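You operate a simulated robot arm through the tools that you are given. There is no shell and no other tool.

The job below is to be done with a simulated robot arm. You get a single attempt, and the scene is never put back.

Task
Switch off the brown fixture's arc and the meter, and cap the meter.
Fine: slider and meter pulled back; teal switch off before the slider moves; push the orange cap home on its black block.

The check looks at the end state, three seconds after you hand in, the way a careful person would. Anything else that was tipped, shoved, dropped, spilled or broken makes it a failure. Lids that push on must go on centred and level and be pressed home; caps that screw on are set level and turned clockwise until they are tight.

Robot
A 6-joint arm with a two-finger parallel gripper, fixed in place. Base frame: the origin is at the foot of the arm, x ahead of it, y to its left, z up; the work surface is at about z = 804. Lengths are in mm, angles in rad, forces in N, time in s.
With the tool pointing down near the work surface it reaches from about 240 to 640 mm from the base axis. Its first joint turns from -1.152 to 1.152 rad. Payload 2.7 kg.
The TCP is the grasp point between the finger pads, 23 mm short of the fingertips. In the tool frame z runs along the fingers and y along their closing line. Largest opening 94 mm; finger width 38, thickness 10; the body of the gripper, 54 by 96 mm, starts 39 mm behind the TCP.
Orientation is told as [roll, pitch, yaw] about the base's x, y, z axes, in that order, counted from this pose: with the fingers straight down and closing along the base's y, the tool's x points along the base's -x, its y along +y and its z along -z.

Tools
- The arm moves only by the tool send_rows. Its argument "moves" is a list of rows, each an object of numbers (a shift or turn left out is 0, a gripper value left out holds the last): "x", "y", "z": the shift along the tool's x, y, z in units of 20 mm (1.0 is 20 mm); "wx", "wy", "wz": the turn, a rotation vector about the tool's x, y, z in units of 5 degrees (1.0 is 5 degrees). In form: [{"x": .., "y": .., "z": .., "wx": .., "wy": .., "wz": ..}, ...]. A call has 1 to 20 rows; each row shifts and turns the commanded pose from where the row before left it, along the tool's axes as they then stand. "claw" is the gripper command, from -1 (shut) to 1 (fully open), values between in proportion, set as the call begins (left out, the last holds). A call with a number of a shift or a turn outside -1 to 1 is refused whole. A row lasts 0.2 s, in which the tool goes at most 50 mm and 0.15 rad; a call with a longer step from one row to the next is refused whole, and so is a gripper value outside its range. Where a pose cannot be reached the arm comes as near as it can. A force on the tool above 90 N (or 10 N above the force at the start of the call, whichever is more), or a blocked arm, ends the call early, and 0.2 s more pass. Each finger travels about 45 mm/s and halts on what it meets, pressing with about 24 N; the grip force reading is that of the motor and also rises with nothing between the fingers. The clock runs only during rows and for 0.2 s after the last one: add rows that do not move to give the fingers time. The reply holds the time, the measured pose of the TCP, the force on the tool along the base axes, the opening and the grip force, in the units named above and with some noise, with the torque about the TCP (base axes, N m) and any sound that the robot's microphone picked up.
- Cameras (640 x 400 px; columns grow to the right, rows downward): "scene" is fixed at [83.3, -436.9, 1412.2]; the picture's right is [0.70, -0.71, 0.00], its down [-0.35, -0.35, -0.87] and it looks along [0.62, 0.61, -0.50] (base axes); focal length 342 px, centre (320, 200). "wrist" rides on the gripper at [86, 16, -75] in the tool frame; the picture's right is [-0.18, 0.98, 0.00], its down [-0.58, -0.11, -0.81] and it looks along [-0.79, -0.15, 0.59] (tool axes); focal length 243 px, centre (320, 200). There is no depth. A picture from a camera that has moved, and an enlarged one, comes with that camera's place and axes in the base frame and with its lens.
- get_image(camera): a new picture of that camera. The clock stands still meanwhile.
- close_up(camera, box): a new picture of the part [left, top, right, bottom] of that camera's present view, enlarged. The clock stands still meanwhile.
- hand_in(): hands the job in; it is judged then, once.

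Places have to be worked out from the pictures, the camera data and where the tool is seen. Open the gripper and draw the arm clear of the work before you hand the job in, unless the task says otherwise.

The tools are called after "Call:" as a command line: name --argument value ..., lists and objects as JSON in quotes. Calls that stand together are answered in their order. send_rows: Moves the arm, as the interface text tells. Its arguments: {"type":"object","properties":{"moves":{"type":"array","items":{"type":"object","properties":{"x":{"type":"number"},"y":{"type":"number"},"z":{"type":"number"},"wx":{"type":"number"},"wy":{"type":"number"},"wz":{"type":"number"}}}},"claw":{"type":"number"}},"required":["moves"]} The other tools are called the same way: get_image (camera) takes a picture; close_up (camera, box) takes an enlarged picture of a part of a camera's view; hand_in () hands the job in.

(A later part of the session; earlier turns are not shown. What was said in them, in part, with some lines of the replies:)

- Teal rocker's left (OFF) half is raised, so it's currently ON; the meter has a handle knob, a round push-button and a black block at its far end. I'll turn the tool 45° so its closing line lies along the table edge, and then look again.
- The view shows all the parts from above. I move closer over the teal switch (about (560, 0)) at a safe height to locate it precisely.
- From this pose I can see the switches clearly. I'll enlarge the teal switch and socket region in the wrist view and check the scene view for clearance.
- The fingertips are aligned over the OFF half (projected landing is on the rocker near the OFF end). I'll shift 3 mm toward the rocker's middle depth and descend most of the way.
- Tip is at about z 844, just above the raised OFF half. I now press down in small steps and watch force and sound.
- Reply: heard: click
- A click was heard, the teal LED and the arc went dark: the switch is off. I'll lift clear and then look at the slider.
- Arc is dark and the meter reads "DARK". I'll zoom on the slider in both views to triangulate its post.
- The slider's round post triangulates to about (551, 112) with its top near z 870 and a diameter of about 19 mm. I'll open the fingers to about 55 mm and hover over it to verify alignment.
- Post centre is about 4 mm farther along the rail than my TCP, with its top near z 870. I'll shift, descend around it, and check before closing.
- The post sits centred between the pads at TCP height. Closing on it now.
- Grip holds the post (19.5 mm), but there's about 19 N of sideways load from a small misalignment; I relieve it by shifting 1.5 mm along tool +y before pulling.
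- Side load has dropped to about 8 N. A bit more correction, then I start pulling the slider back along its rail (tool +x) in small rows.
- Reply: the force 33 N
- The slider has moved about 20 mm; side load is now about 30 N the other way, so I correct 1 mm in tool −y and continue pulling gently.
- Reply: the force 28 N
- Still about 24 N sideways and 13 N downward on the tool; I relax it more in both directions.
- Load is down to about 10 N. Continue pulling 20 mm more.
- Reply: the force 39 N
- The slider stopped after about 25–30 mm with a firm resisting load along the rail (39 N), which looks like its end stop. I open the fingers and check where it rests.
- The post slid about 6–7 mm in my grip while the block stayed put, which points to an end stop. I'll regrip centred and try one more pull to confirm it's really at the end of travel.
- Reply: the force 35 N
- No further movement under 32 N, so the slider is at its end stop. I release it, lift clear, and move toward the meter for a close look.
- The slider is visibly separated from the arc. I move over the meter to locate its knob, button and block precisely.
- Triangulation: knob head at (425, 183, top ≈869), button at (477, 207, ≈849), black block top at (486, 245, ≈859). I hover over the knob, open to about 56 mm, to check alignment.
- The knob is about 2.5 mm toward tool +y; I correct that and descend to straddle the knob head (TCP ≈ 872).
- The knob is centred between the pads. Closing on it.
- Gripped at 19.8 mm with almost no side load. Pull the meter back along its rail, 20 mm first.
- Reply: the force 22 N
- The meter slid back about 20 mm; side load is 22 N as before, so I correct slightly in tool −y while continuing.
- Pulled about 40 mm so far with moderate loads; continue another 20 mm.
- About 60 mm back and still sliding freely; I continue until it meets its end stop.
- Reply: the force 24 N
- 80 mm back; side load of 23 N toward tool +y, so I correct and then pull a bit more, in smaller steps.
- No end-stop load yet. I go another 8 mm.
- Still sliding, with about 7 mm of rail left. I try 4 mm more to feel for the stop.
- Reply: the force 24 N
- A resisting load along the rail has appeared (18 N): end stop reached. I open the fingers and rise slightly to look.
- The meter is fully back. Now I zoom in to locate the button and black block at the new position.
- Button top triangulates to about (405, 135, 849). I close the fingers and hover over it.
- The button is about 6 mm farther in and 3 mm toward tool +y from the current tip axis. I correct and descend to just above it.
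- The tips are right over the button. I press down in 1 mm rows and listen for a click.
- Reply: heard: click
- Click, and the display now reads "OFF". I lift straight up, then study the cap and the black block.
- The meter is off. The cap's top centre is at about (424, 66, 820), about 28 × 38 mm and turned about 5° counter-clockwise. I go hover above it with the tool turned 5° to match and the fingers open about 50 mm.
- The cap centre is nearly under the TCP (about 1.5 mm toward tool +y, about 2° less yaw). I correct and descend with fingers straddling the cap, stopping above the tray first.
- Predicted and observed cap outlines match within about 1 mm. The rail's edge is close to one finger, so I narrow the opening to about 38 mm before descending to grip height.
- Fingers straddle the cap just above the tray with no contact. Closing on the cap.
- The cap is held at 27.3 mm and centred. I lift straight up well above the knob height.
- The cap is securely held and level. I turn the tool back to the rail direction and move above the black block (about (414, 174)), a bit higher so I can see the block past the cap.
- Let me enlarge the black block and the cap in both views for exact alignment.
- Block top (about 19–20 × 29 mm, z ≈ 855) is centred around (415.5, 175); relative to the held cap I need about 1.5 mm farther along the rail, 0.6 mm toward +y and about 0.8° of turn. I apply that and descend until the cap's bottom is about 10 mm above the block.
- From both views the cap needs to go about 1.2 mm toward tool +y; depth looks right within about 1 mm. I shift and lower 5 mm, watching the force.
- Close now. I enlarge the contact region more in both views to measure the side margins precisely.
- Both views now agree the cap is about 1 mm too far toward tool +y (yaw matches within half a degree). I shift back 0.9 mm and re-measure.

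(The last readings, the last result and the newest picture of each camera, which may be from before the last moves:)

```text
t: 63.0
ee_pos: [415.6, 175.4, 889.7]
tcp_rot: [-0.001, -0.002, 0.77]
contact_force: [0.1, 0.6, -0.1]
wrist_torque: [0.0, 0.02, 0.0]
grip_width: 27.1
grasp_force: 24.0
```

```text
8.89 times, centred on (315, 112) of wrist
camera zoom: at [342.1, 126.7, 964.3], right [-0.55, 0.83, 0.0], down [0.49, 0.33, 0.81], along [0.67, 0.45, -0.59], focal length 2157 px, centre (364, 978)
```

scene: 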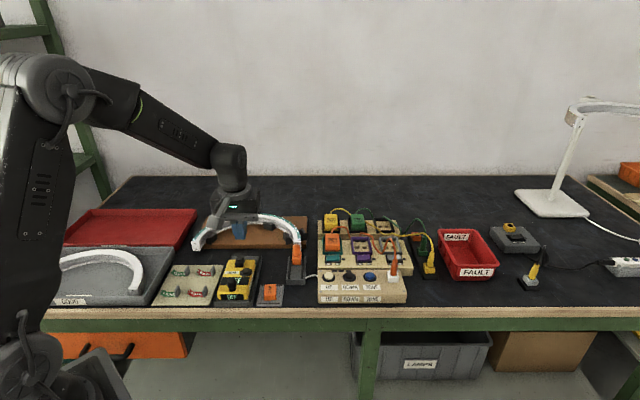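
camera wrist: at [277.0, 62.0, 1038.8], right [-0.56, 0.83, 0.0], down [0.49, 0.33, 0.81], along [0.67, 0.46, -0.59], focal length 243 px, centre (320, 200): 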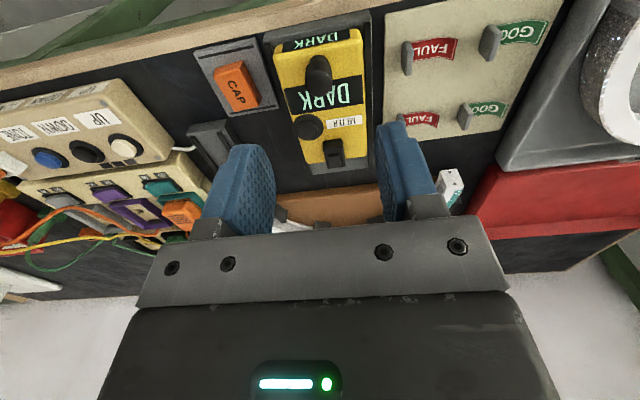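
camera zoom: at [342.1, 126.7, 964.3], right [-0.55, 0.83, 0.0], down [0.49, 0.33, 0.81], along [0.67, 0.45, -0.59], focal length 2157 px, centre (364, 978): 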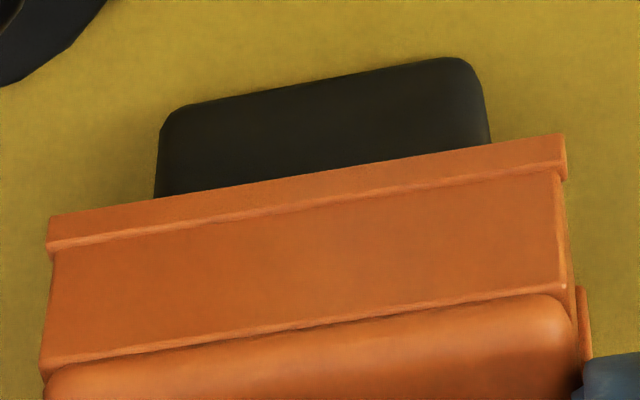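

Measured offsets are now within about 0.3–0.5 mm in both directions, with the cap's lip just above the block body. I push down gently in 1 mm rows.

Call:
send_rows --moves '[{"z": 0.05}, {"z": 0.05}, {"z": 0.05}, {}]' --claw -1

Call:
close_up --camera "scene" --box '[238, 255, 260, 271]'

Call:
close_up --camera "wrist" --box '[280, 90, 350, 135]'

```text
t: 64.0
ee_pos: [415.9, 174.7, 887.0]
tcp_rot: [-0.001, -0.003, 0.769]
contact_force: [1.1, -0.9, -0.2]
wrist_torque: [0.01, 0.02, 0.03]
grip_width: 27.1
grasp_force: 24.4
```

```text
16.00 times, centred on (249, 263) of scene
camera zoom: at [83.3, -436.9, 1412.2], right [0.7, -0.71, 0.0], down [-0.35, -0.35, -0.87], along [0.62, 0.61, -0.5], focal length 5466 px, centre (1456, -808)
```

zoom: 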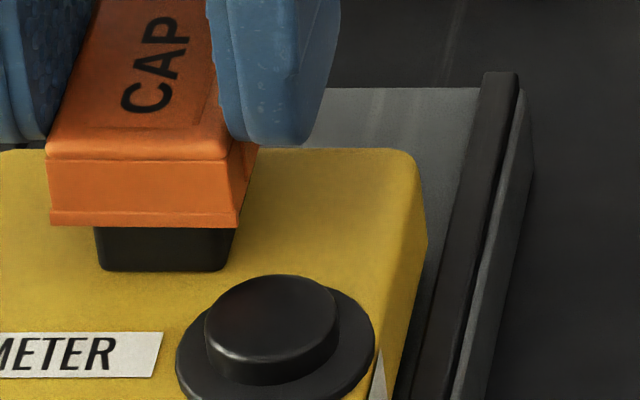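

```text
8.89 times, centred on (315, 112) of wrist
camera zoom: at [341.7, 125.9, 961.7], right [-0.55, 0.83, 0.0], down [0.49, 0.33, 0.81], along [0.67, 0.45, -0.59], focal length 2157 px, centre (364, 978)
```

zoom: 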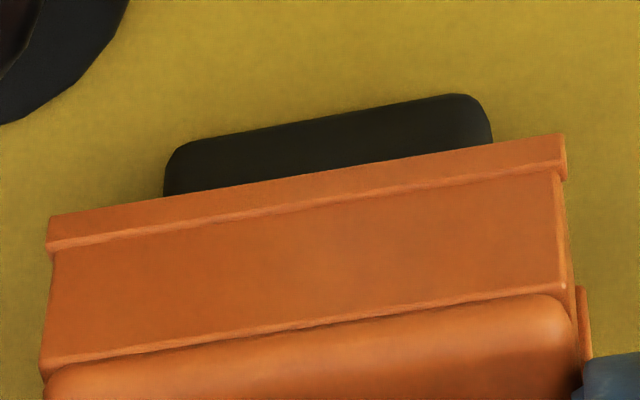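

No force yet and alignment still within a few tenths of a millimetre. Continue down 3 mm.

Call:
send_rows --moves '[{"z": 0.05}, {"z": 0.05}, {"z": 0.05}, {}]' --claw -1

Call:
close_up --camera "scene" --box '[238, 255, 260, 271]'

```text
t: 65.0
ee_pos: [415.1, 175.1, 886.0]
tcp_rot: [0.0, -0.003, 0.773]
contact_force: [0.2, 0.0, -0.9]
wrist_torque: [0.01, 0.02, -0.01]
grip_width: 27.0
grasp_force: 24.1
```

```text
16.00 times, centred on (249, 263) of scene
camera zoom: at [83.3, -436.9, 1412.2], right [0.7, -0.71, 0.0], down [-0.35, -0.35, -0.87], along [0.62, 0.61, -0.5], focal length 5466 px, centre (1456, -808)
```

zoom: 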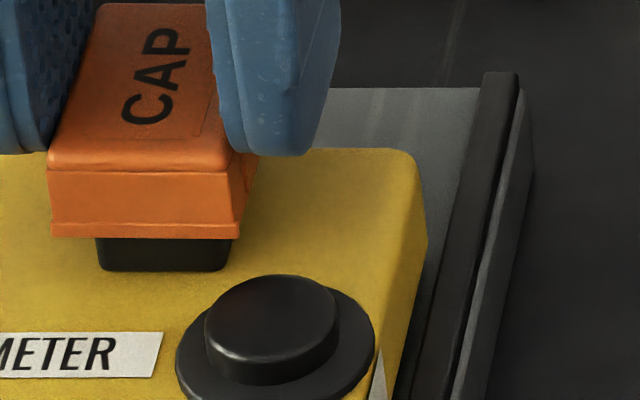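

Cap is passing down over the block without resistance. Continue down.

Call:
send_rows --moves '[{"z": 0.05}, {"z": 0.05}, {"z": 0.05}, {}]' --claw -1

Call:
close_up --camera "scene" --box '[238, 255, 260, 271]'

Call:
close_up --camera "wrist" --box '[280, 90, 350, 135]'

```text
t: 66.0
ee_pos: [414.5, 175.7, 881.1]
tcp_rot: [-0.001, -0.002, 0.771]
contact_force: [0.4, -0.7, 0.4]
wrist_torque: [-0.02, -0.03, 0.03]
grip_width: 27.3
grasp_force: 24.0
```

```text
16.00 times, centred on (249, 263) of scene
camera zoom: at [83.3, -436.9, 1412.2], right [0.7, -0.71, 0.0], down [-0.35, -0.35, -0.87], along [0.62, 0.61, -0.5], focal length 5466 px, centre (1456, -808)
```

zoom: 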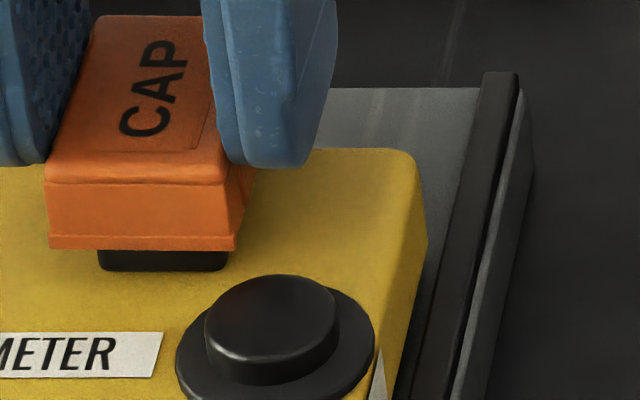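

```text
8.89 times, centred on (315, 112) of wrist
camera zoom: at [341.2, 126.9, 956.7], right [-0.55, 0.83, 0.0], down [0.49, 0.33, 0.81], along [0.67, 0.45, -0.59], focal length 2157 px, centre (364, 978)
```

zoom: 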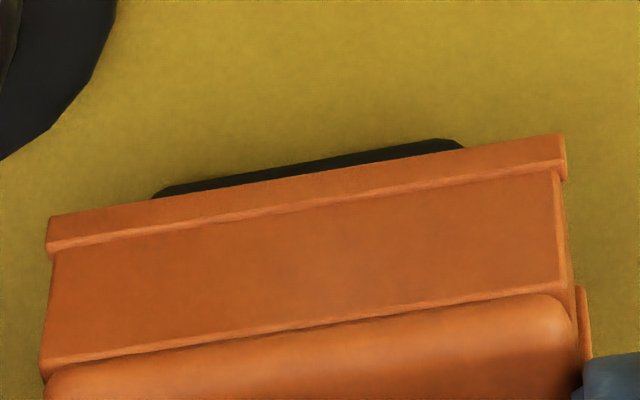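

A drift of about 0.8 mm toward +y crept in (still no contact force); I correct it and continue down.

Call:
send_rows --moves '[{"y": -0.04}, {"z": 0.05}, {"z": 0.05}, {}]' --claw -1

Call:
close_up --camera "scene" --box '[238, 255, 260, 271]'

Call:
close_up --camera "wrist" --box '[280, 90, 350, 135]'

```text
t: 67.0
ee_pos: [415.5, 173.9, 879.8]
tcp_rot: [0.001, -0.002, 0.77]
contact_force: [0.3, 0.4, -0.7]
wrist_torque: [0.01, 0.03, -0.05]
grip_width: 27.0
grasp_force: 23.9
```

```text
16.00 times, centred on (249, 263) of scene
camera zoom: at [83.3, -436.9, 1412.2], right [0.7, -0.71, 0.0], down [-0.35, -0.35, -0.87], along [0.62, 0.61, -0.5], focal length 5466 px, centre (1456, -808)
```

zoom: 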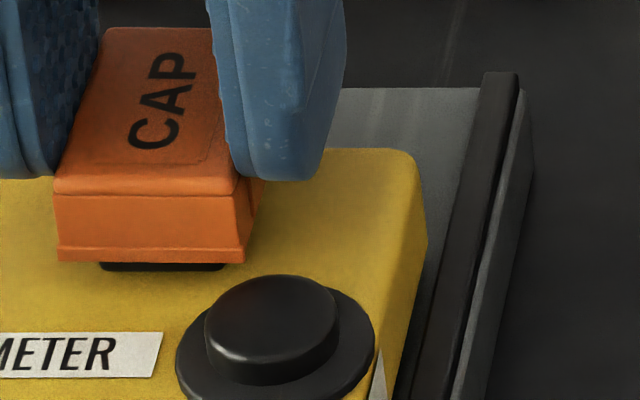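

```text
8.89 times, centred on (315, 112) of wrist
camera zoom: at [341.5, 125.2, 955.1], right [-0.55, 0.83, 0.0], down [0.49, 0.33, 0.81], along [0.67, 0.45, -0.59], focal length 2157 px, centre (364, 978)
```

zoom: 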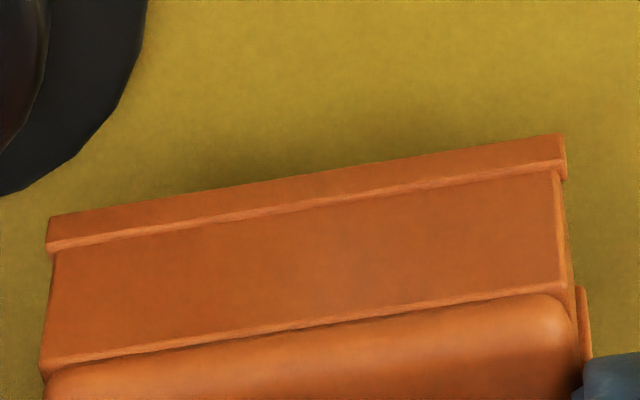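

Centred again (offset about 0 in the scene view). Continue down 2 mm at a time.

Call:
send_rows --moves '[{"z": 0.05}, {"z": 0.05}, {}]' --claw -1

Call:
close_up --camera "scene" --box '[238, 255, 260, 271]'

```text
t: 67.8
ee_pos: [415.7, 174.5, 878.3]
tcp_rot: [-0.001, 0.0, 0.77]
contact_force: [0.4, 0.1, -0.3]
wrist_torque: [-0.01, 0.0, 0.0]
grip_width: 26.8
grasp_force: 23.8
```

```text
16.00 times, centred on (249, 263) of scene
camera zoom: at [83.3, -436.9, 1412.2], right [0.7, -0.71, 0.0], down [-0.35, -0.35, -0.87], along [0.62, 0.61, -0.5], focal length 5466 px, centre (1456, -808)
```

zoom: 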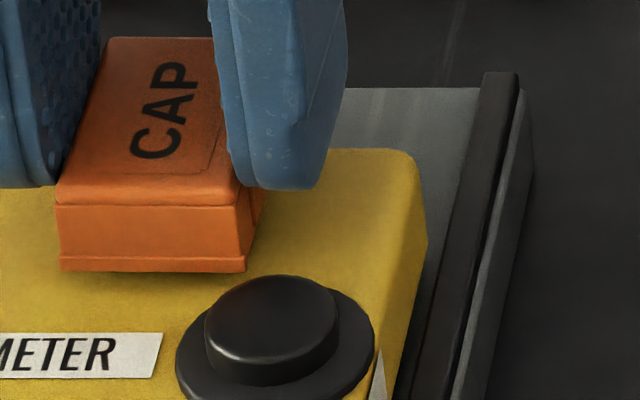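

Still no contact; continue 2 mm more.

Call:
send_rows --moves '[{"z": 0.05}, {"z": 0.05}, {}]' --claw -1

Call:
close_up --camera "scene" --box '[238, 255, 260, 271]'

```text
t: 68.6
ee_pos: [416.4, 173.1, 874.2]
tcp_rot: [-0.001, -0.002, 0.768]
contact_force: [-1.3, 0.1, 1.7]
wrist_torque: [0.02, 0.04, -0.02]
grip_width: 27.0
grasp_force: 23.7
```

```text
16.00 times, centred on (249, 263) of scene
camera zoom: at [83.3, -436.9, 1412.2], right [0.7, -0.71, 0.0], down [-0.35, -0.35, -0.87], along [0.62, 0.61, -0.5], focal length 5466 px, centre (1456, -808)
```

zoom: 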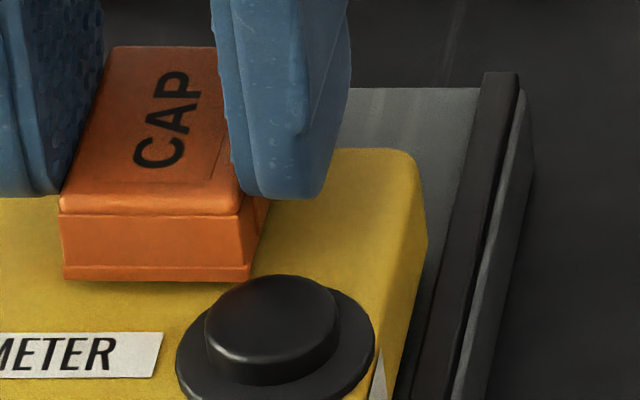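

A first slight upward load (1.7 N) appears. I continue in 1 mm rows.

Call:
send_rows --moves '[{"z": 0.05}, {"z": 0.05}, {}]' --claw -1

Call:
close_up --camera "scene" --box '[238, 255, 260, 271]'

```text
t: 69.4
ee_pos: [416.6, 174.4, 873.6]
tcp_rot: [-0.002, -0.004, 0.77]
contact_force: [-7.8, 5.4, 22.6]
wrist_torque: [0.15, 0.16, 0.06]
grip_width: 27.3
grasp_force: 23.8
```

```text
16.00 times, centred on (249, 263) of scene
camera zoom: at [82.9, -436.9, 1412.2], right [0.7, -0.71, 0.0], down [-0.35, -0.35, -0.87], along [0.62, 0.61, -0.5], focal length 5466 px, centre (1456, -808)
```

zoom: 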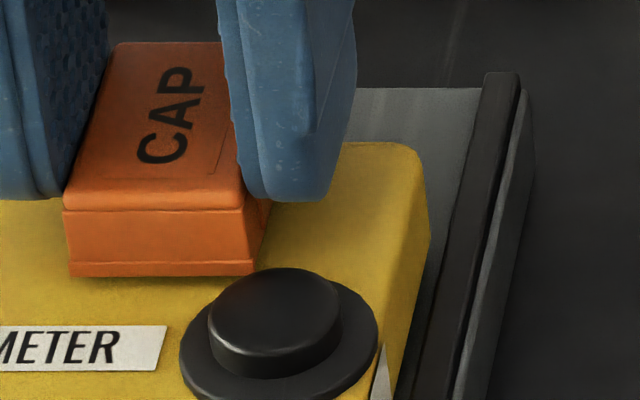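

Contact: 22 N up with about 9 N sideways toward tool +y, meaning the cap is a few tenths too far in −y. I relieve that and press on.

Call:
send_rows --moves '[{"y": 0.025}, {}]' --claw -1

Call:
close_up --camera "wrist" --box '[260, 60, 380, 190]'

```text
t: 70.0
ee_pos: [417.0, 174.1, 873.6]
tcp_rot: [-0.002, -0.001, 0.77]
contact_force: [1.3, -0.8, 18.2]
wrist_torque: [-0.02, 0.02, 0.0]
grip_width: 27.0
grasp_force: 24.0
```

```text
3.08 times, centred on (320, 125) of wrist
camera zoom: at [342.1, 125.7, 949.0], right [-0.55, 0.83, 0.0], down [0.49, 0.33, 0.81], along [0.67, 0.45, -0.59], focal length 746 px, centre (320, 431)
```

zoom: 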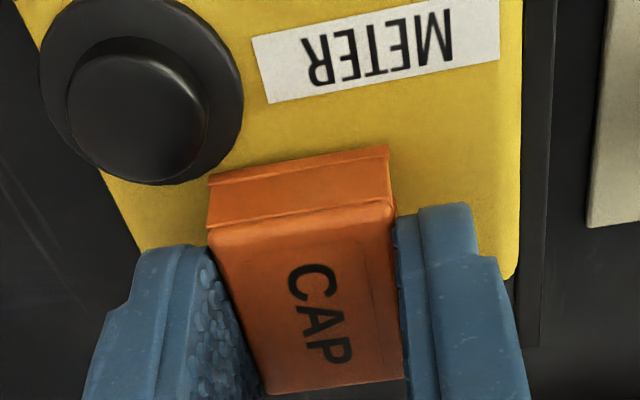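

Side load is gone, leaving a pure vertical 18 N — well centred. I press further.

Call:
send_rows --moves '[{"z": 0.05}, {"z": 0.05}, {}]' --claw -1

Call:
close_up --camera "scene" --box '[238, 255, 260, 271]'

Call:
close_up --camera "wrist" --box '[260, 60, 380, 190]'

```text
t: 70.8
ee_pos: [417.1, 174.6, 871.7]
tcp_rot: [0.0, -0.001, 0.771]
contact_force: [-1.8, -1.6, 22.6]
wrist_torque: [0.01, 0.03, 0.0]
grip_width: 27.0
grasp_force: 23.7
```

```text
16.00 times, centred on (249, 263) of scene
camera zoom: at [83.0, -437.1, 1412.2], right [0.7, -0.71, 0.0], down [-0.35, -0.35, -0.87], along [0.62, 0.61, -0.5], focal length 5466 px, centre (1456, -808)
```

zoom: 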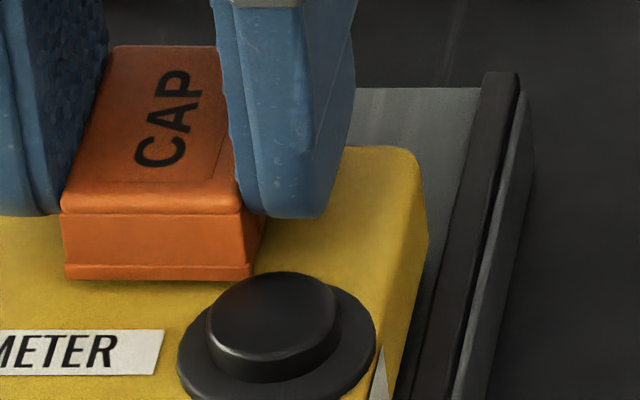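

```text
3.08 times, centred on (320, 125) of wrist
camera zoom: at [342.4, 125.8, 946.6], right [-0.55, 0.83, 0.0], down [0.49, 0.33, 0.81], along [0.67, 0.45, -0.59], focal length 746 px, centre (320, 431)
```

zoom: 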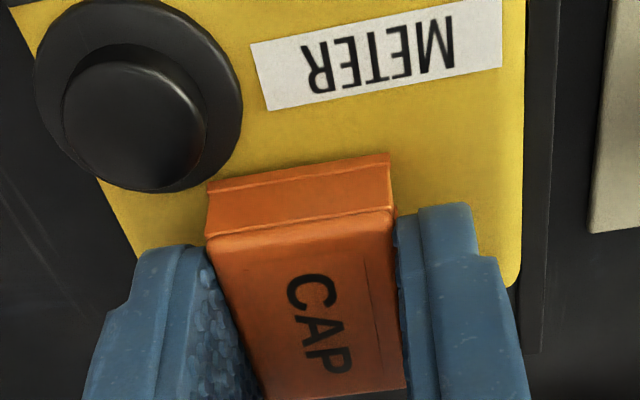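

The cap held while the fingers slipped down about 2 mm (friction limit about 22 N), so more push must come from on top. I open slightly, lift off, and inspect the cap's seating.

Call:
send_rows --moves '[{}, {}, {}]' --claw -0.19

Call:
send_rows --moves '[{"z": -0.3}, {"z": -0.5}, {"z": -1}, {"z": -1}, {"z": -1}, {}]' --claw -0.19

Call:
close_up --camera "scene" --box '[232, 245, 262, 275]'

Call:
close_up --camera "wrist" --box '[260, 30, 380, 160]'

```text
t: 71.6
ee_pos: [416.4, 173.9, 871.1]
tcp_rot: [0.001, 0.0, 0.77]
contact_force: [-0.6, 0.0, 0.1]
wrist_torque: [-0.01, -0.02, 0.01]
grip_width: 38.2
grasp_force: 0.0
```

```text
t: 73.0
ee_pos: [416.9, 172.8, 945.5]
tcp_rot: [0.0, -0.002, 0.769]
contact_force: [-0.2, -0.2, 0.1]
wrist_torque: [-0.02, 0.03, 0.0]
grip_width: 38.0
grasp_force: 0.2
```

```text
13.33 times, centred on (247, 260) of scene
camera zoom: at [83.3, -436.9, 1412.2], right [0.7, -0.71, 0.0], down [-0.35, -0.35, -0.87], along [0.62, 0.61, -0.5], focal length 4555 px, centre (1293, -600)
```

zoom: 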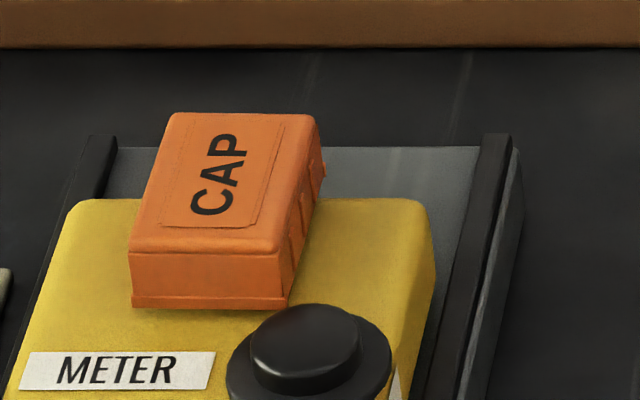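

```text
3.08 times, centred on (320, 95) of wrist
camera zoom: at [342.9, 124.7, 1021.5], right [-0.55, 0.83, 0.0], down [0.49, 0.33, 0.81], along [0.67, 0.45, -0.59], focal length 746 px, centre (320, 523)
```

zoom: 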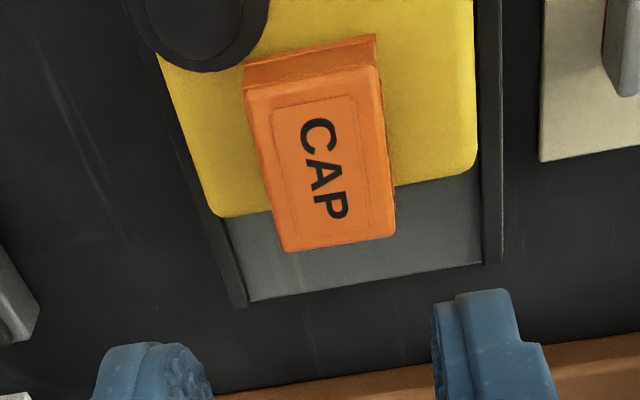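

The cap sits level over the block. I close the fingers, centre over the cap's top, and come down to press it home.

Call:
send_rows --moves '[{"x": 0.06, "y": 0.05}, {}, {}, {"z": 0.7}, {"z": 0.7}, {"z": 0.7}, {"z": 0.7}, {}]' --claw -1

Call:
close_up --camera "scene" --box '[232, 240, 262, 275]'

Call:
close_up --camera "wrist" --box '[260, 50, 380, 180]'

```text
t: 74.8
ee_pos: [412.6, 173.9, 891.4]
tcp_rot: [0.0, -0.002, 0.772]
contact_force: [-0.3, -1.0, 0.0]
wrist_torque: [0.02, 0.01, 0.03]
grip_width: 0.1
grasp_force: 23.7
```

```text
11.43 times, centred on (247, 258) of scene
camera zoom: at [83.3, -436.9, 1412.2], right [0.7, -0.71, 0.0], down [-0.35, -0.35, -0.87], along [0.62, 0.61, -0.5], focal length 3905 px, centre (1154, -457)
```

zoom: 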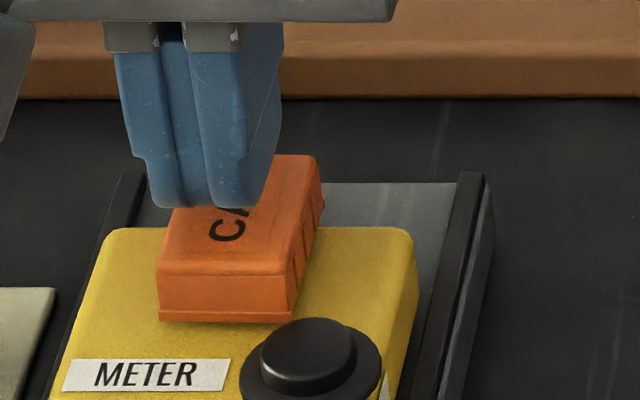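

```text
3.08 times, centred on (320, 115) of wrist
camera zoom: at [339.6, 125.4, 967.3], right [-0.55, 0.83, 0.0], down [0.49, 0.33, 0.81], along [0.67, 0.45, -0.59], focal length 746 px, centre (320, 462)
```

zoom: 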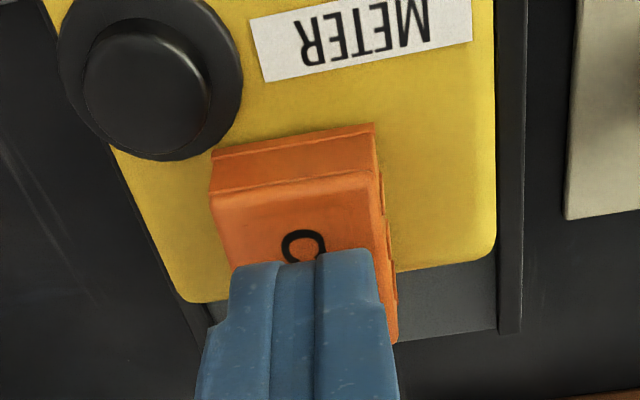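

The tip axis is about 2 mm too far in tool +y relative to the cap's centre. I correct and then re-check just above the cap.

Call:
send_rows --moves '[{"y": -0.11, "x": -0.04}, {"z": 0.1}, {}, {}]' --claw -1

Call:
close_up --camera "scene" --box '[232, 240, 262, 275]'

Call:
close_up --camera "wrist" --box '[260, 50, 380, 180]'

```text
t: 75.8
ee_pos: [416.4, 172.7, 890.3]
tcp_rot: [-0.001, -0.002, 0.77]
contact_force: [0.2, 0.5, -0.4]
wrist_torque: [0.01, 0.01, 0.02]
grip_width: 0.0
grasp_force: 23.8
```

```text
11.43 times, centred on (247, 258) of scene
camera zoom: at [83.3, -436.9, 1412.2], right [0.7, -0.71, 0.0], down [-0.35, -0.35, -0.87], along [0.62, 0.61, -0.5], focal length 3905 px, centre (1154, -457)
```

zoom: 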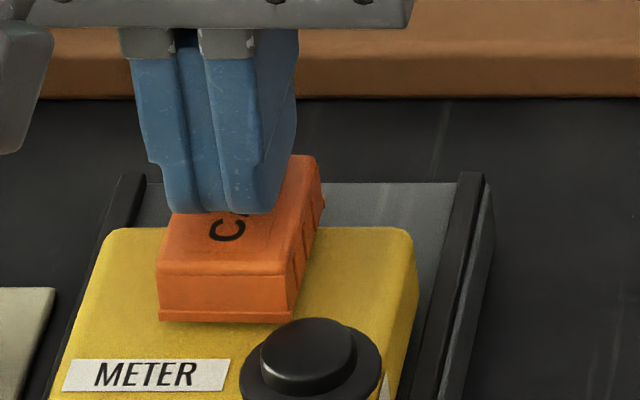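

```text
3.08 times, centred on (320, 115) of wrist
camera zoom: at [342.3, 124.3, 964.8], right [-0.55, 0.83, 0.0], down [0.49, 0.33, 0.81], along [0.67, 0.45, -0.59], focal length 746 px, centre (320, 462)
```

zoom: 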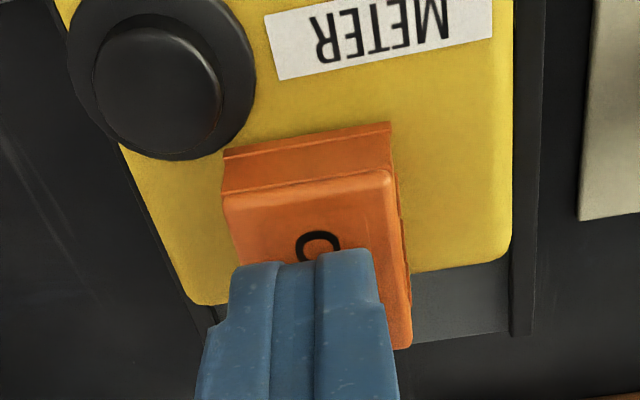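

Tips are centred over the cap within about 1 mm. Now I press down in small rows and watch force and sound.

Call:
send_rows --moves '[{"z": 0.1}, {"z": 0.1}, {"z": 0.06}, {"z": 0.05}, {}]' --claw -1

Call:
close_up --camera "scene" --box '[232, 240, 262, 275]'

```text
t: 77.0
ee_pos: [416.2, 173.2, 885.3]
tcp_rot: [-0.002, -0.004, 0.772]
contact_force: [-1.0, 1.4, 8.6]
wrist_torque: [0.05, 0.02, -0.01]
grip_width: 0.2
grasp_force: 24.1
```

```text
11.43 times, centred on (247, 258) of scene
camera zoom: at [83.2, -436.9, 1412.2], right [0.7, -0.71, 0.0], down [-0.35, -0.35, -0.87], along [0.62, 0.61, -0.5], focal length 3905 px, centre (1154, -457)
```

zoom: 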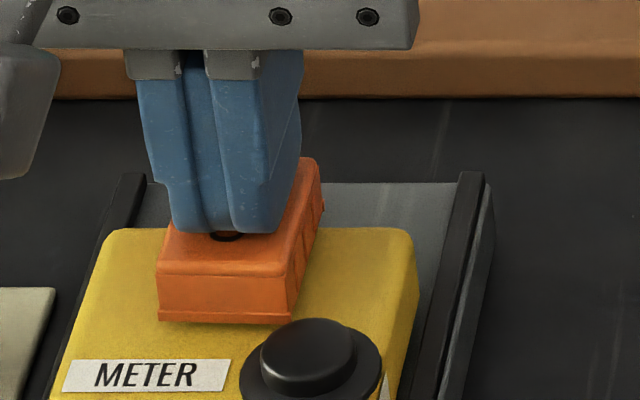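

Contact with the cap top (8.6 N). Press harder, 1 mm per row.

Call:
send_rows --moves '[{"z": 0.05}, {"z": 0.05}, {"z": 0.05}, {}]' --claw -1

Call:
close_up --camera "scene" --box '[232, 240, 262, 275]'

```text
t: 78.0
ee_pos: [419.1, 175.0, 882.9]
tcp_rot: [-0.003, -0.011, 0.772]
contact_force: [-0.9, -0.8, 39.7]
wrist_torque: [0.0, 0.09, 0.01]
grip_width: 0.0
grasp_force: 23.6
```

```text
11.43 times, centred on (247, 258) of scene
camera zoom: at [82.7, -437.1, 1412.2], right [0.7, -0.71, 0.0], down [-0.35, -0.35, -0.87], along [0.62, 0.61, -0.5], focal length 3905 px, centre (1154, -457)
```

zoom: 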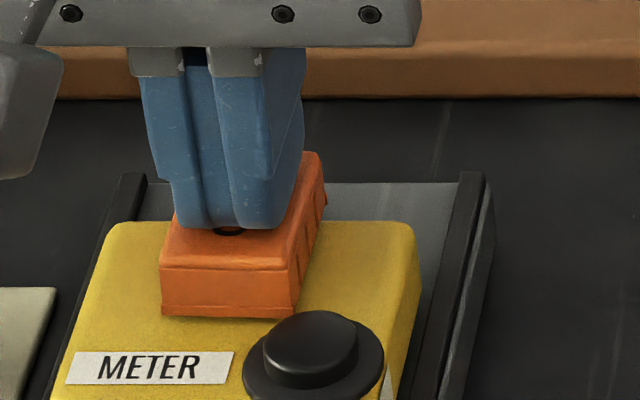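

Force is 40 N and the cap has moved down slightly relative to the meter. I keep pressing a little more, staying below the force limit.

Call:
send_rows --moves '[{"z": 0.05}, {"z": 0.05}, {}]' --claw -1

Call:
close_up --camera "scene" --box '[232, 240, 262, 275]'

```text
t: 78.8
ee_pos: [418.9, 175.1, 882.6]
tcp_rot: [-0.003, -0.016, 0.771]
contact_force: [-7.0, 3.6, 53.9]
wrist_torque: [0.17, 0.27, 0.01]
grip_width: 0.0
grasp_force: 24.0
```

```text
11.43 times, centred on (247, 258) of scene
camera zoom: at [82.4, -437.1, 1412.2], right [0.7, -0.71, 0.0], down [-0.35, -0.35, -0.87], along [0.62, 0.61, -0.5], focal length 3905 px, centre (1154, -457)
```

zoom: 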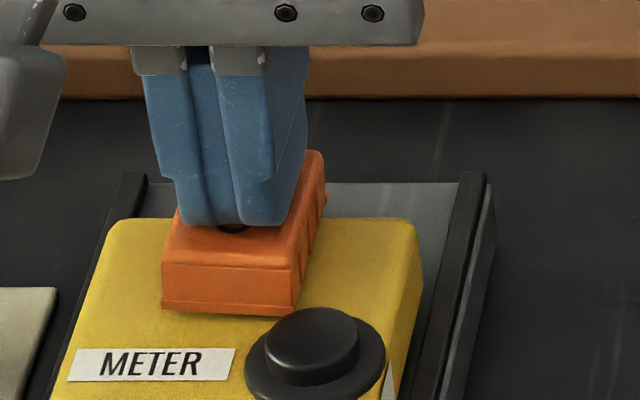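

At 54 N nothing moves further — it feels bottomed. I lift off and inspect closely whether the lip is flush on the meter.

Call:
send_rows --moves '[{"z": -0.2}, {"z": -0.3}, {"z": -1}, {"z": -1}, {"z": -1}, {}]' --claw -1

Call:
close_up --camera "scene" --box '[238, 255, 260, 271]'

Call:
close_up --camera "wrist" --box '[280, 30, 360, 110]'

Call:
get_image --camera "scene"

```text
t: 80.2
ee_pos: [416.8, 172.5, 949.0]
tcp_rot: [-0.001, 0.001, 0.77]
contact_force: [0.2, -0.4, 0.1]
wrist_torque: [-0.01, 0.02, -0.03]
grip_width: 0.0
grasp_force: 23.8
```

```text
16.00 times, centred on (249, 263) of scene
camera zoom: at [83.3, -436.9, 1412.2], right [0.7, -0.71, 0.0], down [-0.35, -0.35, -0.87], along [0.62, 0.61, -0.5], focal length 5466 px, centre (1456, -808)
```

zoom: 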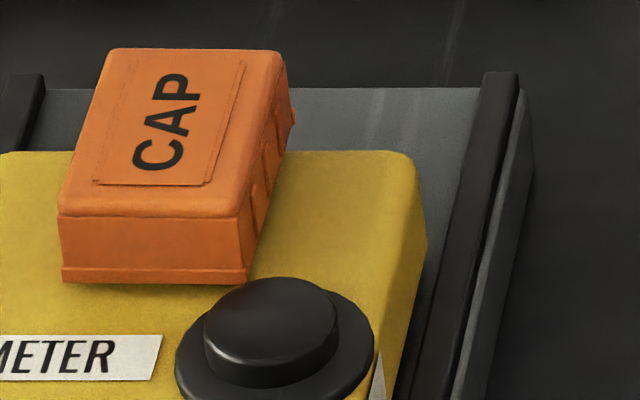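

```text
5.00 times, centred on (320, 70) of wrist
camera zoom: at [342.5, 124.6, 1024.7], right [-0.55, 0.83, 0.0], down [0.49, 0.33, 0.81], along [0.67, 0.45, -0.59], focal length 1213 px, centre (320, 850)
```

zoom: 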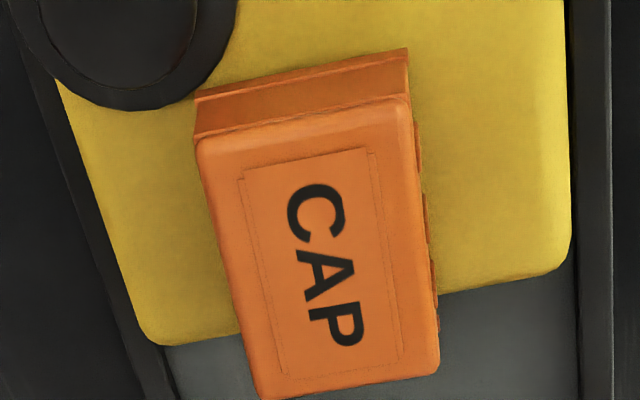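

```text
taken
```

scene: 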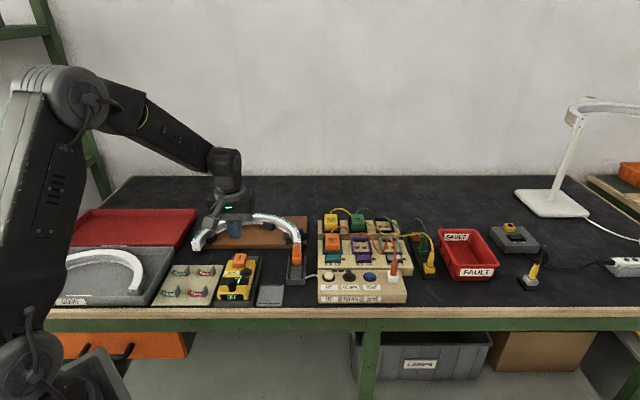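

The cap sits level; let me compare it against the identical earlier view to see whether the press changed its height relative to the meter.

Call:
close_up --camera "scene" --box '[232, 245, 262, 275]'

Call:
close_up --camera "scene" --box '[238, 262, 256, 274]'

Call:
get_image --camera "wrist"

```text
13.33 times, centred on (247, 260) of scene
camera zoom: at [83.3, -436.9, 1412.2], right [0.7, -0.71, 0.0], down [-0.35, -0.35, -0.87], along [0.62, 0.61, -0.5], focal length 4555 px, centre (1293, -600)
```

zoom: 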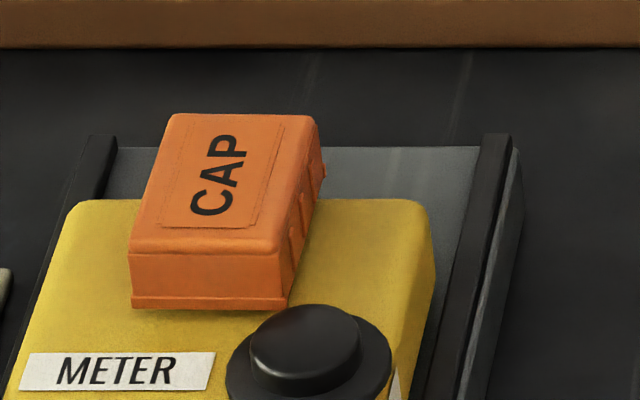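

```text
16.00 times, centred on (247, 268) of scene
camera zoom: at [83.3, -436.9, 1412.2], right [0.7, -0.71, 0.0], down [-0.35, -0.35, -0.87], along [0.62, 0.61, -0.5], focal length 5466 px, centre (1488, -888)
```

zoom: 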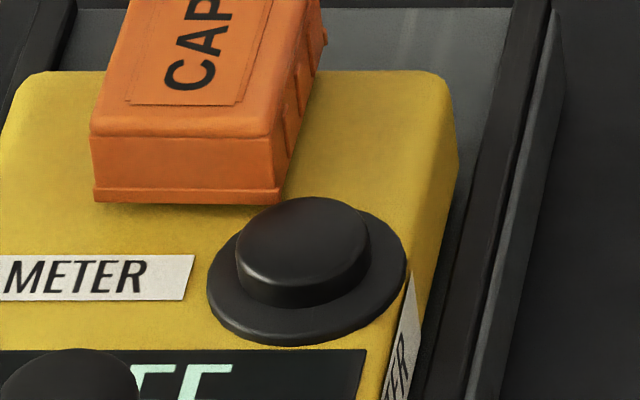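

```text
taken
camera wrist: at [342.5, 124.6, 1024.7], right [-0.55, 0.83, 0.0], down [0.49, 0.33, 0.81], along [0.67, 0.45, -0.59], focal length 243 px, centre (320, 200)
```

wrist: 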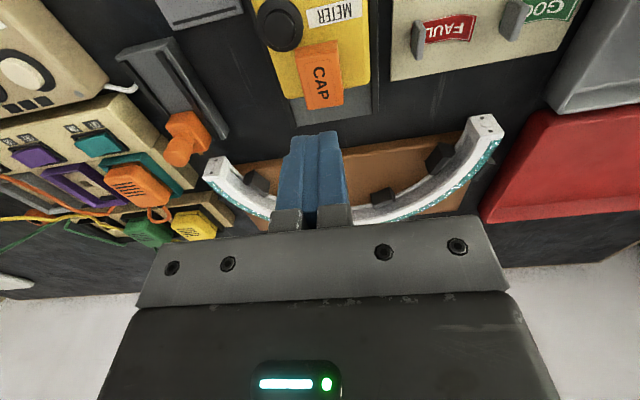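

The height is unchanged, so it's at a hard stop. I want to be sure the lip corner isn't resting on the button's flange, so I zoom in there.

Call:
close_up --camera "wrist" --box '[275, 30, 325, 70]'

Call:
close_up --camera "scene" --box '[243, 260, 257, 270]'

```text
10.00 times, centred on (300, 50) of wrist
camera zoom: at [342.5, 124.6, 1024.7], right [-0.55, 0.83, 0.0], down [0.49, 0.33, 0.81], along [0.67, 0.45, -0.59], focal length 2426 px, centre (520, 1700)
```

zoom: 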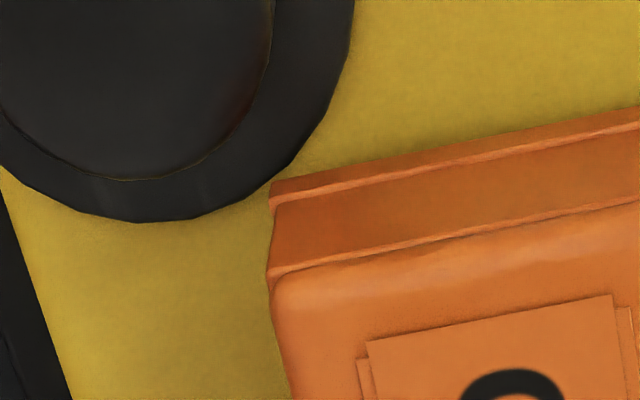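

```text
16.00 times, centred on (250, 265) of scene
camera zoom: at [83.3, -436.9, 1412.2], right [0.7, -0.71, 0.0], down [-0.35, -0.35, -0.87], along [0.62, 0.61, -0.5], focal length 5466 px, centre (1440, -840)
```

zoom: 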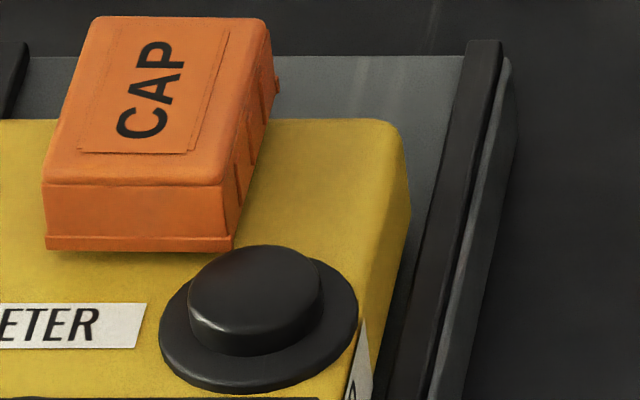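

The lip clears the flange by about 1.5 mm, and the cap is centred within about 0.3 mm. There may still be a 2 mm gap under the lip and I heard no click, so I'll press once more, harder but below the 90 N limit, compensating for the arm's forward drift.

Call:
send_rows --moves '[{"y": 0.06}, {"z": 0.7}, {"z": 0.7}, {"z": 0.7}, {"z": 0.6}, {}]' --claw -1

Call:
close_up --camera "wrist" --box '[260, 50, 380, 180]'

Call:
close_up --camera "scene" --box '[232, 240, 262, 275]'

```text
t: 81.6
ee_pos: [416.0, 174.3, 893.8]
tcp_rot: [-0.002, -0.002, 0.771]
contact_force: [0.6, 0.4, -0.4]
wrist_torque: [0.0, -0.01, -0.04]
grip_width: 0.1
grasp_force: 23.8
```

```text
3.08 times, centred on (320, 115) of wrist
camera zoom: at [342.5, 125.7, 969.4], right [-0.55, 0.83, 0.0], down [0.49, 0.33, 0.81], along [0.67, 0.45, -0.59], focal length 746 px, centre (320, 462)
```

zoom: 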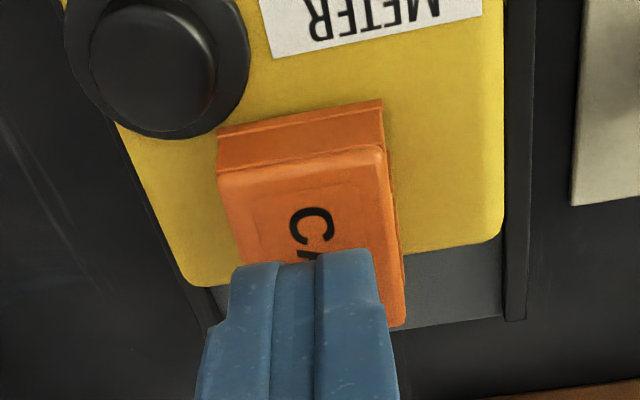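

```text
11.43 times, centred on (247, 258) of scene
camera zoom: at [83.3, -436.9, 1412.2], right [0.7, -0.71, 0.0], down [-0.35, -0.35, -0.87], along [0.62, 0.61, -0.5], focal length 3905 px, centre (1154, -457)
```

zoom: 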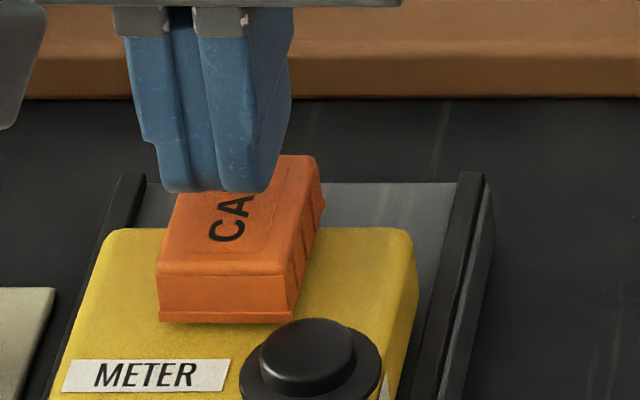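

Well centred over the cap now. Press: approach contact, then build up force in 1 mm rows.

Call:
send_rows --moves '[{"z": 0.12}, {"z": 0.12}, {"z": 0.1}, {"z": 0.06}, {"z": 0.05, "x": 0.02}, {"z": 0.05, "x": 0.02}, {}]' --claw -1

Call:
close_up --camera "scene" --box '[232, 240, 262, 275]'

```text
t: 83.2
ee_pos: [414.2, 174.4, 884.3]
tcp_rot: [0.001, 0.0, 0.772]
contact_force: [0.2, 0.4, 1.2]
wrist_torque: [0.07, -0.02, 0.02]
grip_width: 0.0
grasp_force: 23.9
```

```text
11.43 times, centred on (247, 258) of scene
camera zoom: at [83.3, -436.9, 1412.2], right [0.7, -0.71, 0.0], down [-0.35, -0.35, -0.87], along [0.62, 0.61, -0.5], focal length 3905 px, centre (1154, -457)
```

zoom: 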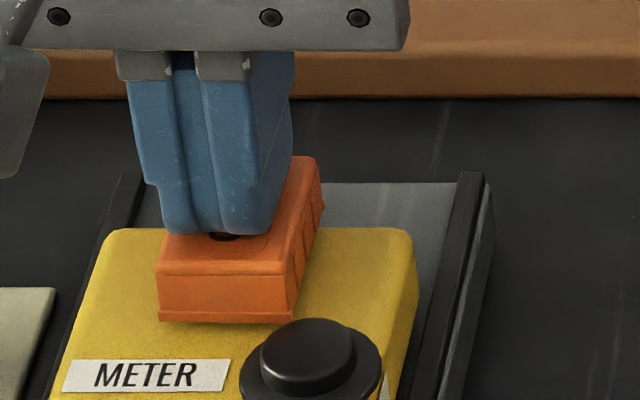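

Just touching (1.2 N). Build up force.

Call:
send_rows --moves '[{"z": 0.05, "x": 0.02}, {"z": 0.05, "x": 0.02}, {"z": 0.05, "x": 0.02}, {"z": 0.05, "x": 0.02}, {}]' --claw -1

Call:
close_up --camera "scene" --box '[232, 240, 262, 275]'

```text
t: 84.4
ee_pos: [414.2, 173.0, 883.4]
tcp_rot: [-0.003, -0.007, 0.772]
contact_force: [-0.4, 5.3, 32.9]
wrist_torque: [0.15, -0.04, 0.0]
grip_width: 0.0
grasp_force: 23.8
```

```text
11.43 times, centred on (247, 258) of scene
camera zoom: at [82.9, -437.0, 1412.2], right [0.7, -0.71, 0.0], down [-0.35, -0.35, -0.87], along [0.62, 0.61, -0.5], focal length 3905 px, centre (1154, -457)
```

zoom: 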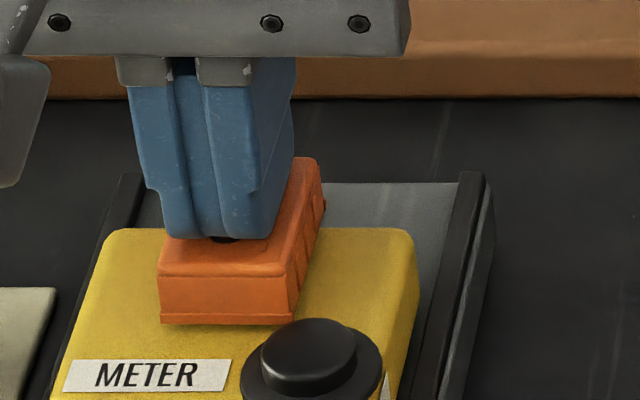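

33 N with no meter drift; cap is down about half a millimetre. Continue building.

Call:
send_rows --moves '[{"z": 0.05, "x": 0.015}, {"z": 0.05, "x": 0.015}, {"z": 0.05, "x": 0.015}, {}]' --claw -1

Call:
close_up --camera "scene" --box '[232, 240, 262, 275]'

```text
t: 85.4
ee_pos: [416.1, 175.3, 882.8]
tcp_rot: [-0.004, -0.013, 0.772]
contact_force: [-9.0, 7.5, 49.8]
wrist_torque: [0.23, 0.17, 0.01]
grip_width: 0.0
grasp_force: 23.9
```

```text
11.43 times, centred on (247, 258) of scene
camera zoom: at [82.5, -437.0, 1412.2], right [0.7, -0.71, 0.0], down [-0.35, -0.35, -0.87], along [0.62, 0.61, -0.5], focal length 3905 px, centre (1154, -457)
```

zoom: 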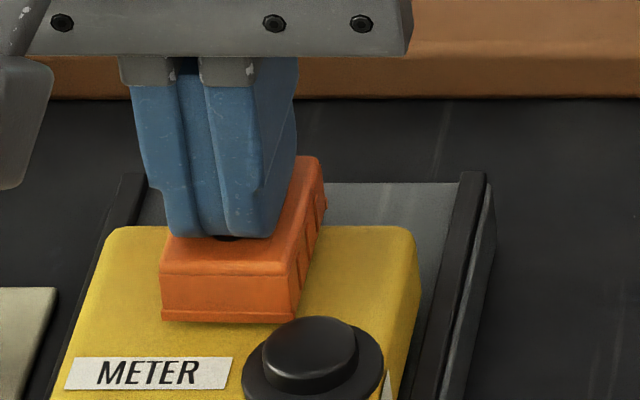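

50 N. Continue toward about 75–80 N.

Call:
send_rows --moves '[{"z": 0.05, "x": 0.02, "y": 0.02}, {"z": 0.05, "x": 0.02}, {"z": 0.05, "x": 0.02}, {"z": 0.05, "x": 0.02}, {}]' --claw -1

Call:
close_up --camera "scene" --box '[232, 240, 262, 275]'

```text
t: 86.6
ee_pos: [415.6, 175.1, 883.3]
tcp_rot: [-0.006, -0.026, 0.772]
contact_force: [-13.8, 11.7, 76.8]
wrist_torque: [0.35, 0.31, 0.04]
grip_width: 0.0
grasp_force: 24.1
```

```text
11.43 times, centred on (247, 258) of scene
camera zoom: at [82.0, -437.1, 1412.2], right [0.7, -0.71, 0.0], down [-0.35, -0.35, -0.87], along [0.62, 0.61, -0.5], focal length 3905 px, centre (1154, -457)
```

zoom: 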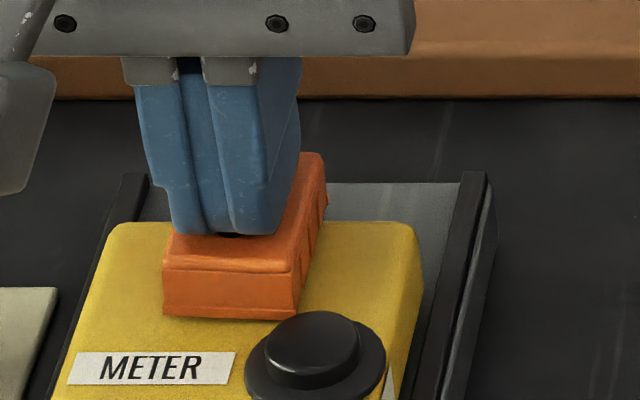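

At 77 N there is no further travel: the cap is on a hard stop, centred and level, i.e. home. I unload gently and lift clear.

Call:
send_rows --moves '[{"z": -0.2, "x": -0.06}, {"z": -0.3, "x": -0.08}, {"z": -0.5}, {"z": -1}, {"z": -1}, {"z": -1}, {"z": -1}, {}]' --claw -1

Call:
close_up --camera "scene" --box '[232, 245, 262, 275]'

Call:
close_up --camera "scene" --box '[205, 225, 320, 310]'

```text
t: 88.4
ee_pos: [414.4, 172.6, 972.9]
tcp_rot: [-0.001, -0.003, 0.772]
contact_force: [0.1, -0.2, 0.4]
wrist_torque: [0.02, -0.01, 0.0]
grip_width: 0.3
grasp_force: 24.1
```

```text
13.33 times, centred on (247, 260) of scene
camera zoom: at [83.3, -436.9, 1412.2], right [0.7, -0.71, 0.0], down [-0.35, -0.35, -0.87], along [0.62, 0.61, -0.5], focal length 4555 px, centre (1293, -600)
```

zoom: 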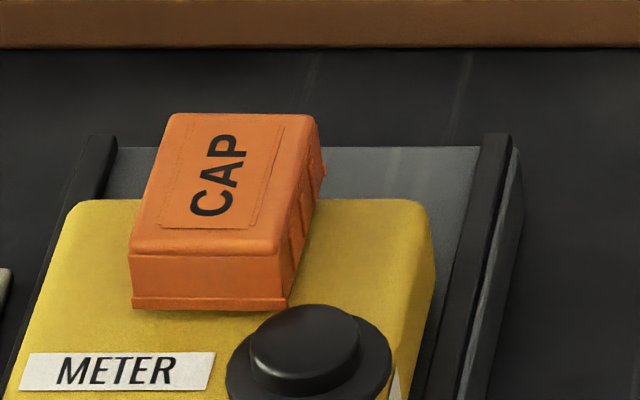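

```text
4.71 times, centred on (262, 268) of scene
camera zoom: at [83.3, -436.9, 1412.2], right [0.7, -0.71, 0.0], down [-0.35, -0.35, -0.87], along [0.62, 0.61, -0.5], focal length 1608 px, centre (591, -118)
```

zoom: 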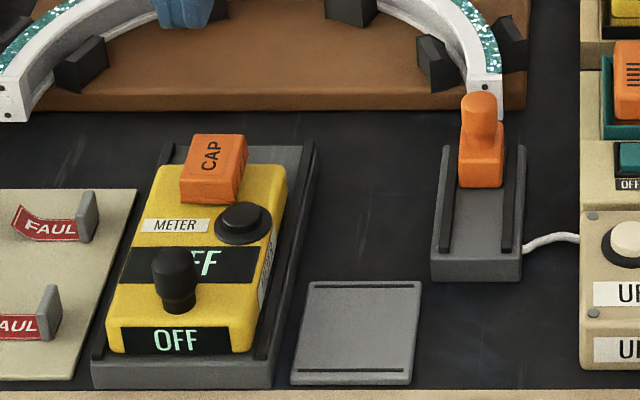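

Display reads OFF, the cap is on straight, and the meter is at its rail's front. I open the gripper and raise the arm well clear, then do a final check of all parts.

Call:
send_rows --moves '[{"z": -1}, {"z": -1}, {"z": -1}, {"z": -1}, {"z": -1}, {"z": -1}, {"z": -1}, {"x": 0.9, "y": 0.5}, {"x": 0.9, "y": 0.5}, {"x": 0.9, "y": 0.5}, {"x": 0.6, "y": 0.5}, {}, {}]' --claw 1

Call:
close_up --camera "scene" --box '[270, 225, 330, 295]'

Call:
close_up --camera "scene" --box '[300, 200, 450, 310]'

Call:
get_image --camera "scene"

Call:
get_image --camera "wrist"

```text
t: 91.2
ee_pos: [339.6, 157.2, 1113.9]
tcp_rot: [0.0, -0.001, 0.768]
contact_force: [-1.3, 0.4, 0.2]
wrist_torque: [-0.04, -0.04, 0.02]
grip_width: 93.9
grasp_force: 0.0
```

```text
5.71 times, centred on (300, 260) of scene
camera zoom: at [83.3, -436.9, 1412.2], right [0.7, -0.71, 0.0], down [-0.35, -0.35, -0.87], along [0.62, 0.61, -0.5], focal length 1952 px, centre (434, -143)
```

zoom: 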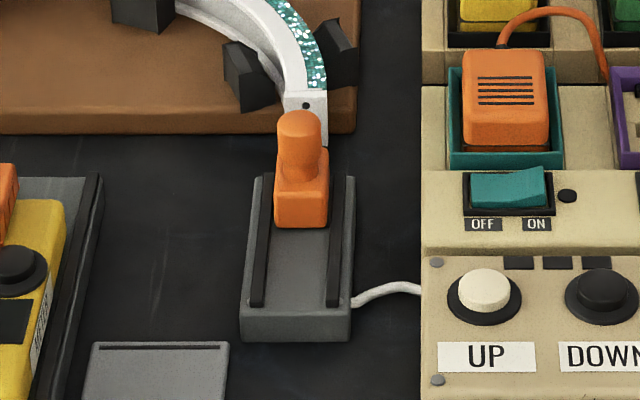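

```text
3.64 times, centred on (375, 255) of scene
camera zoom: at [83.3, -436.9, 1412.2], right [0.7, -0.71, 0.0], down [-0.35, -0.35, -0.87], along [0.62, 0.61, -0.5], focal length 1242 px, centre (120, 0)
```

zoom: 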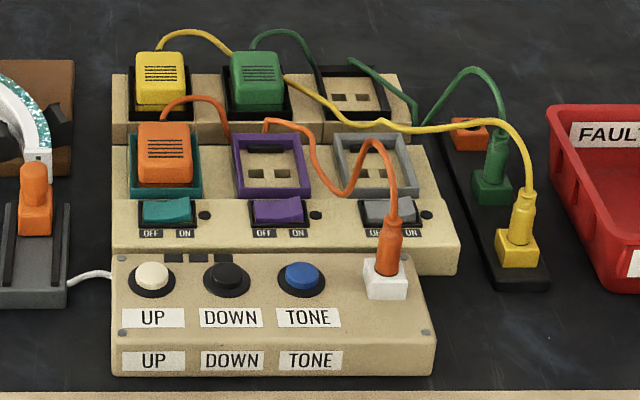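

```text
taken
```

scene: 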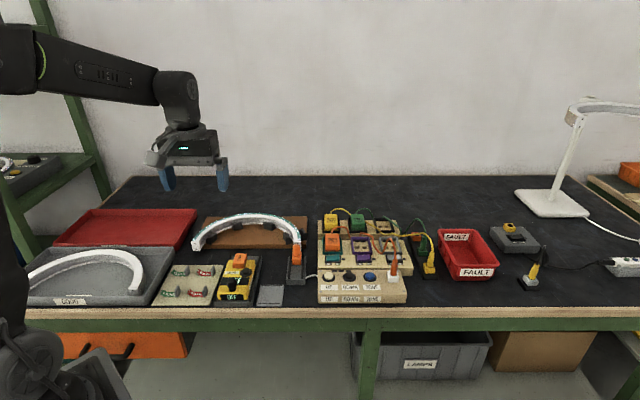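

```text
taken
camera wrist: at [265.0, 108.4, 1188.2], right [-0.55, 0.83, 0.0], down [0.49, 0.33, 0.81], along [0.67, 0.45, -0.59], focal length 243 px, centre (320, 200)
```

wrist: 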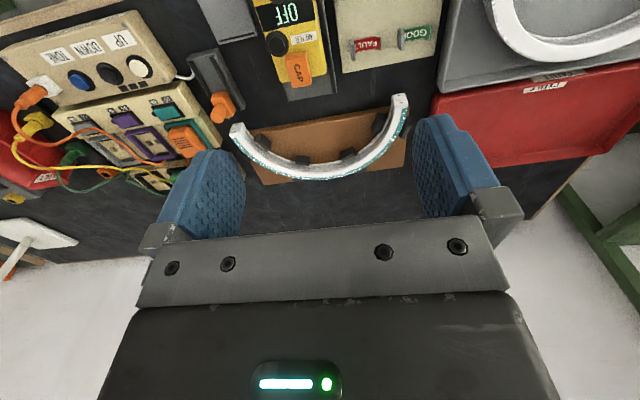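

All checks agree. The teal switch is OFF with its LED dark, and the arc is dark. The slider is back at its end stop, and the meter is pulled back reading OFF with the cap centred, level and pressed to a hard stop. Nothing else has moved, the gripper is open and the arm is clear, so I hand in.

Call:
hand_in

```text
The job is handed in.
```

The job is handed in. The arc and the meter are off, and the cap is on the meter. I have not seen the check's result.

- **Teal switch and arc:** I switched it off first, before the slider moved. It clicked, and its light and the arc went dark.
- **Slider:** I pulled it back about 25 mm until it would not move further. A second pull of about 32 N did not shift it, so I took that as its end stop, although the rail runs about 50 mm past that point.
- **Meter:** I pulled it back about 100 mm along its rail to its end stop and pressed its button. It clicked, and the display reads OFF.
- **Cap:** It sits centred and level on the black block. I pressed it from above with up to 77 N and it went no lower. I heard no click, and by my measurements its lip sits roughly 3 mm above the meter's top. From the sizes I measured, the inside of the cap is already resting on the top of the block, so I judged it home.

As far as the last pictures show, nothing else moved. The gripper is open and the arm is clear of the work.
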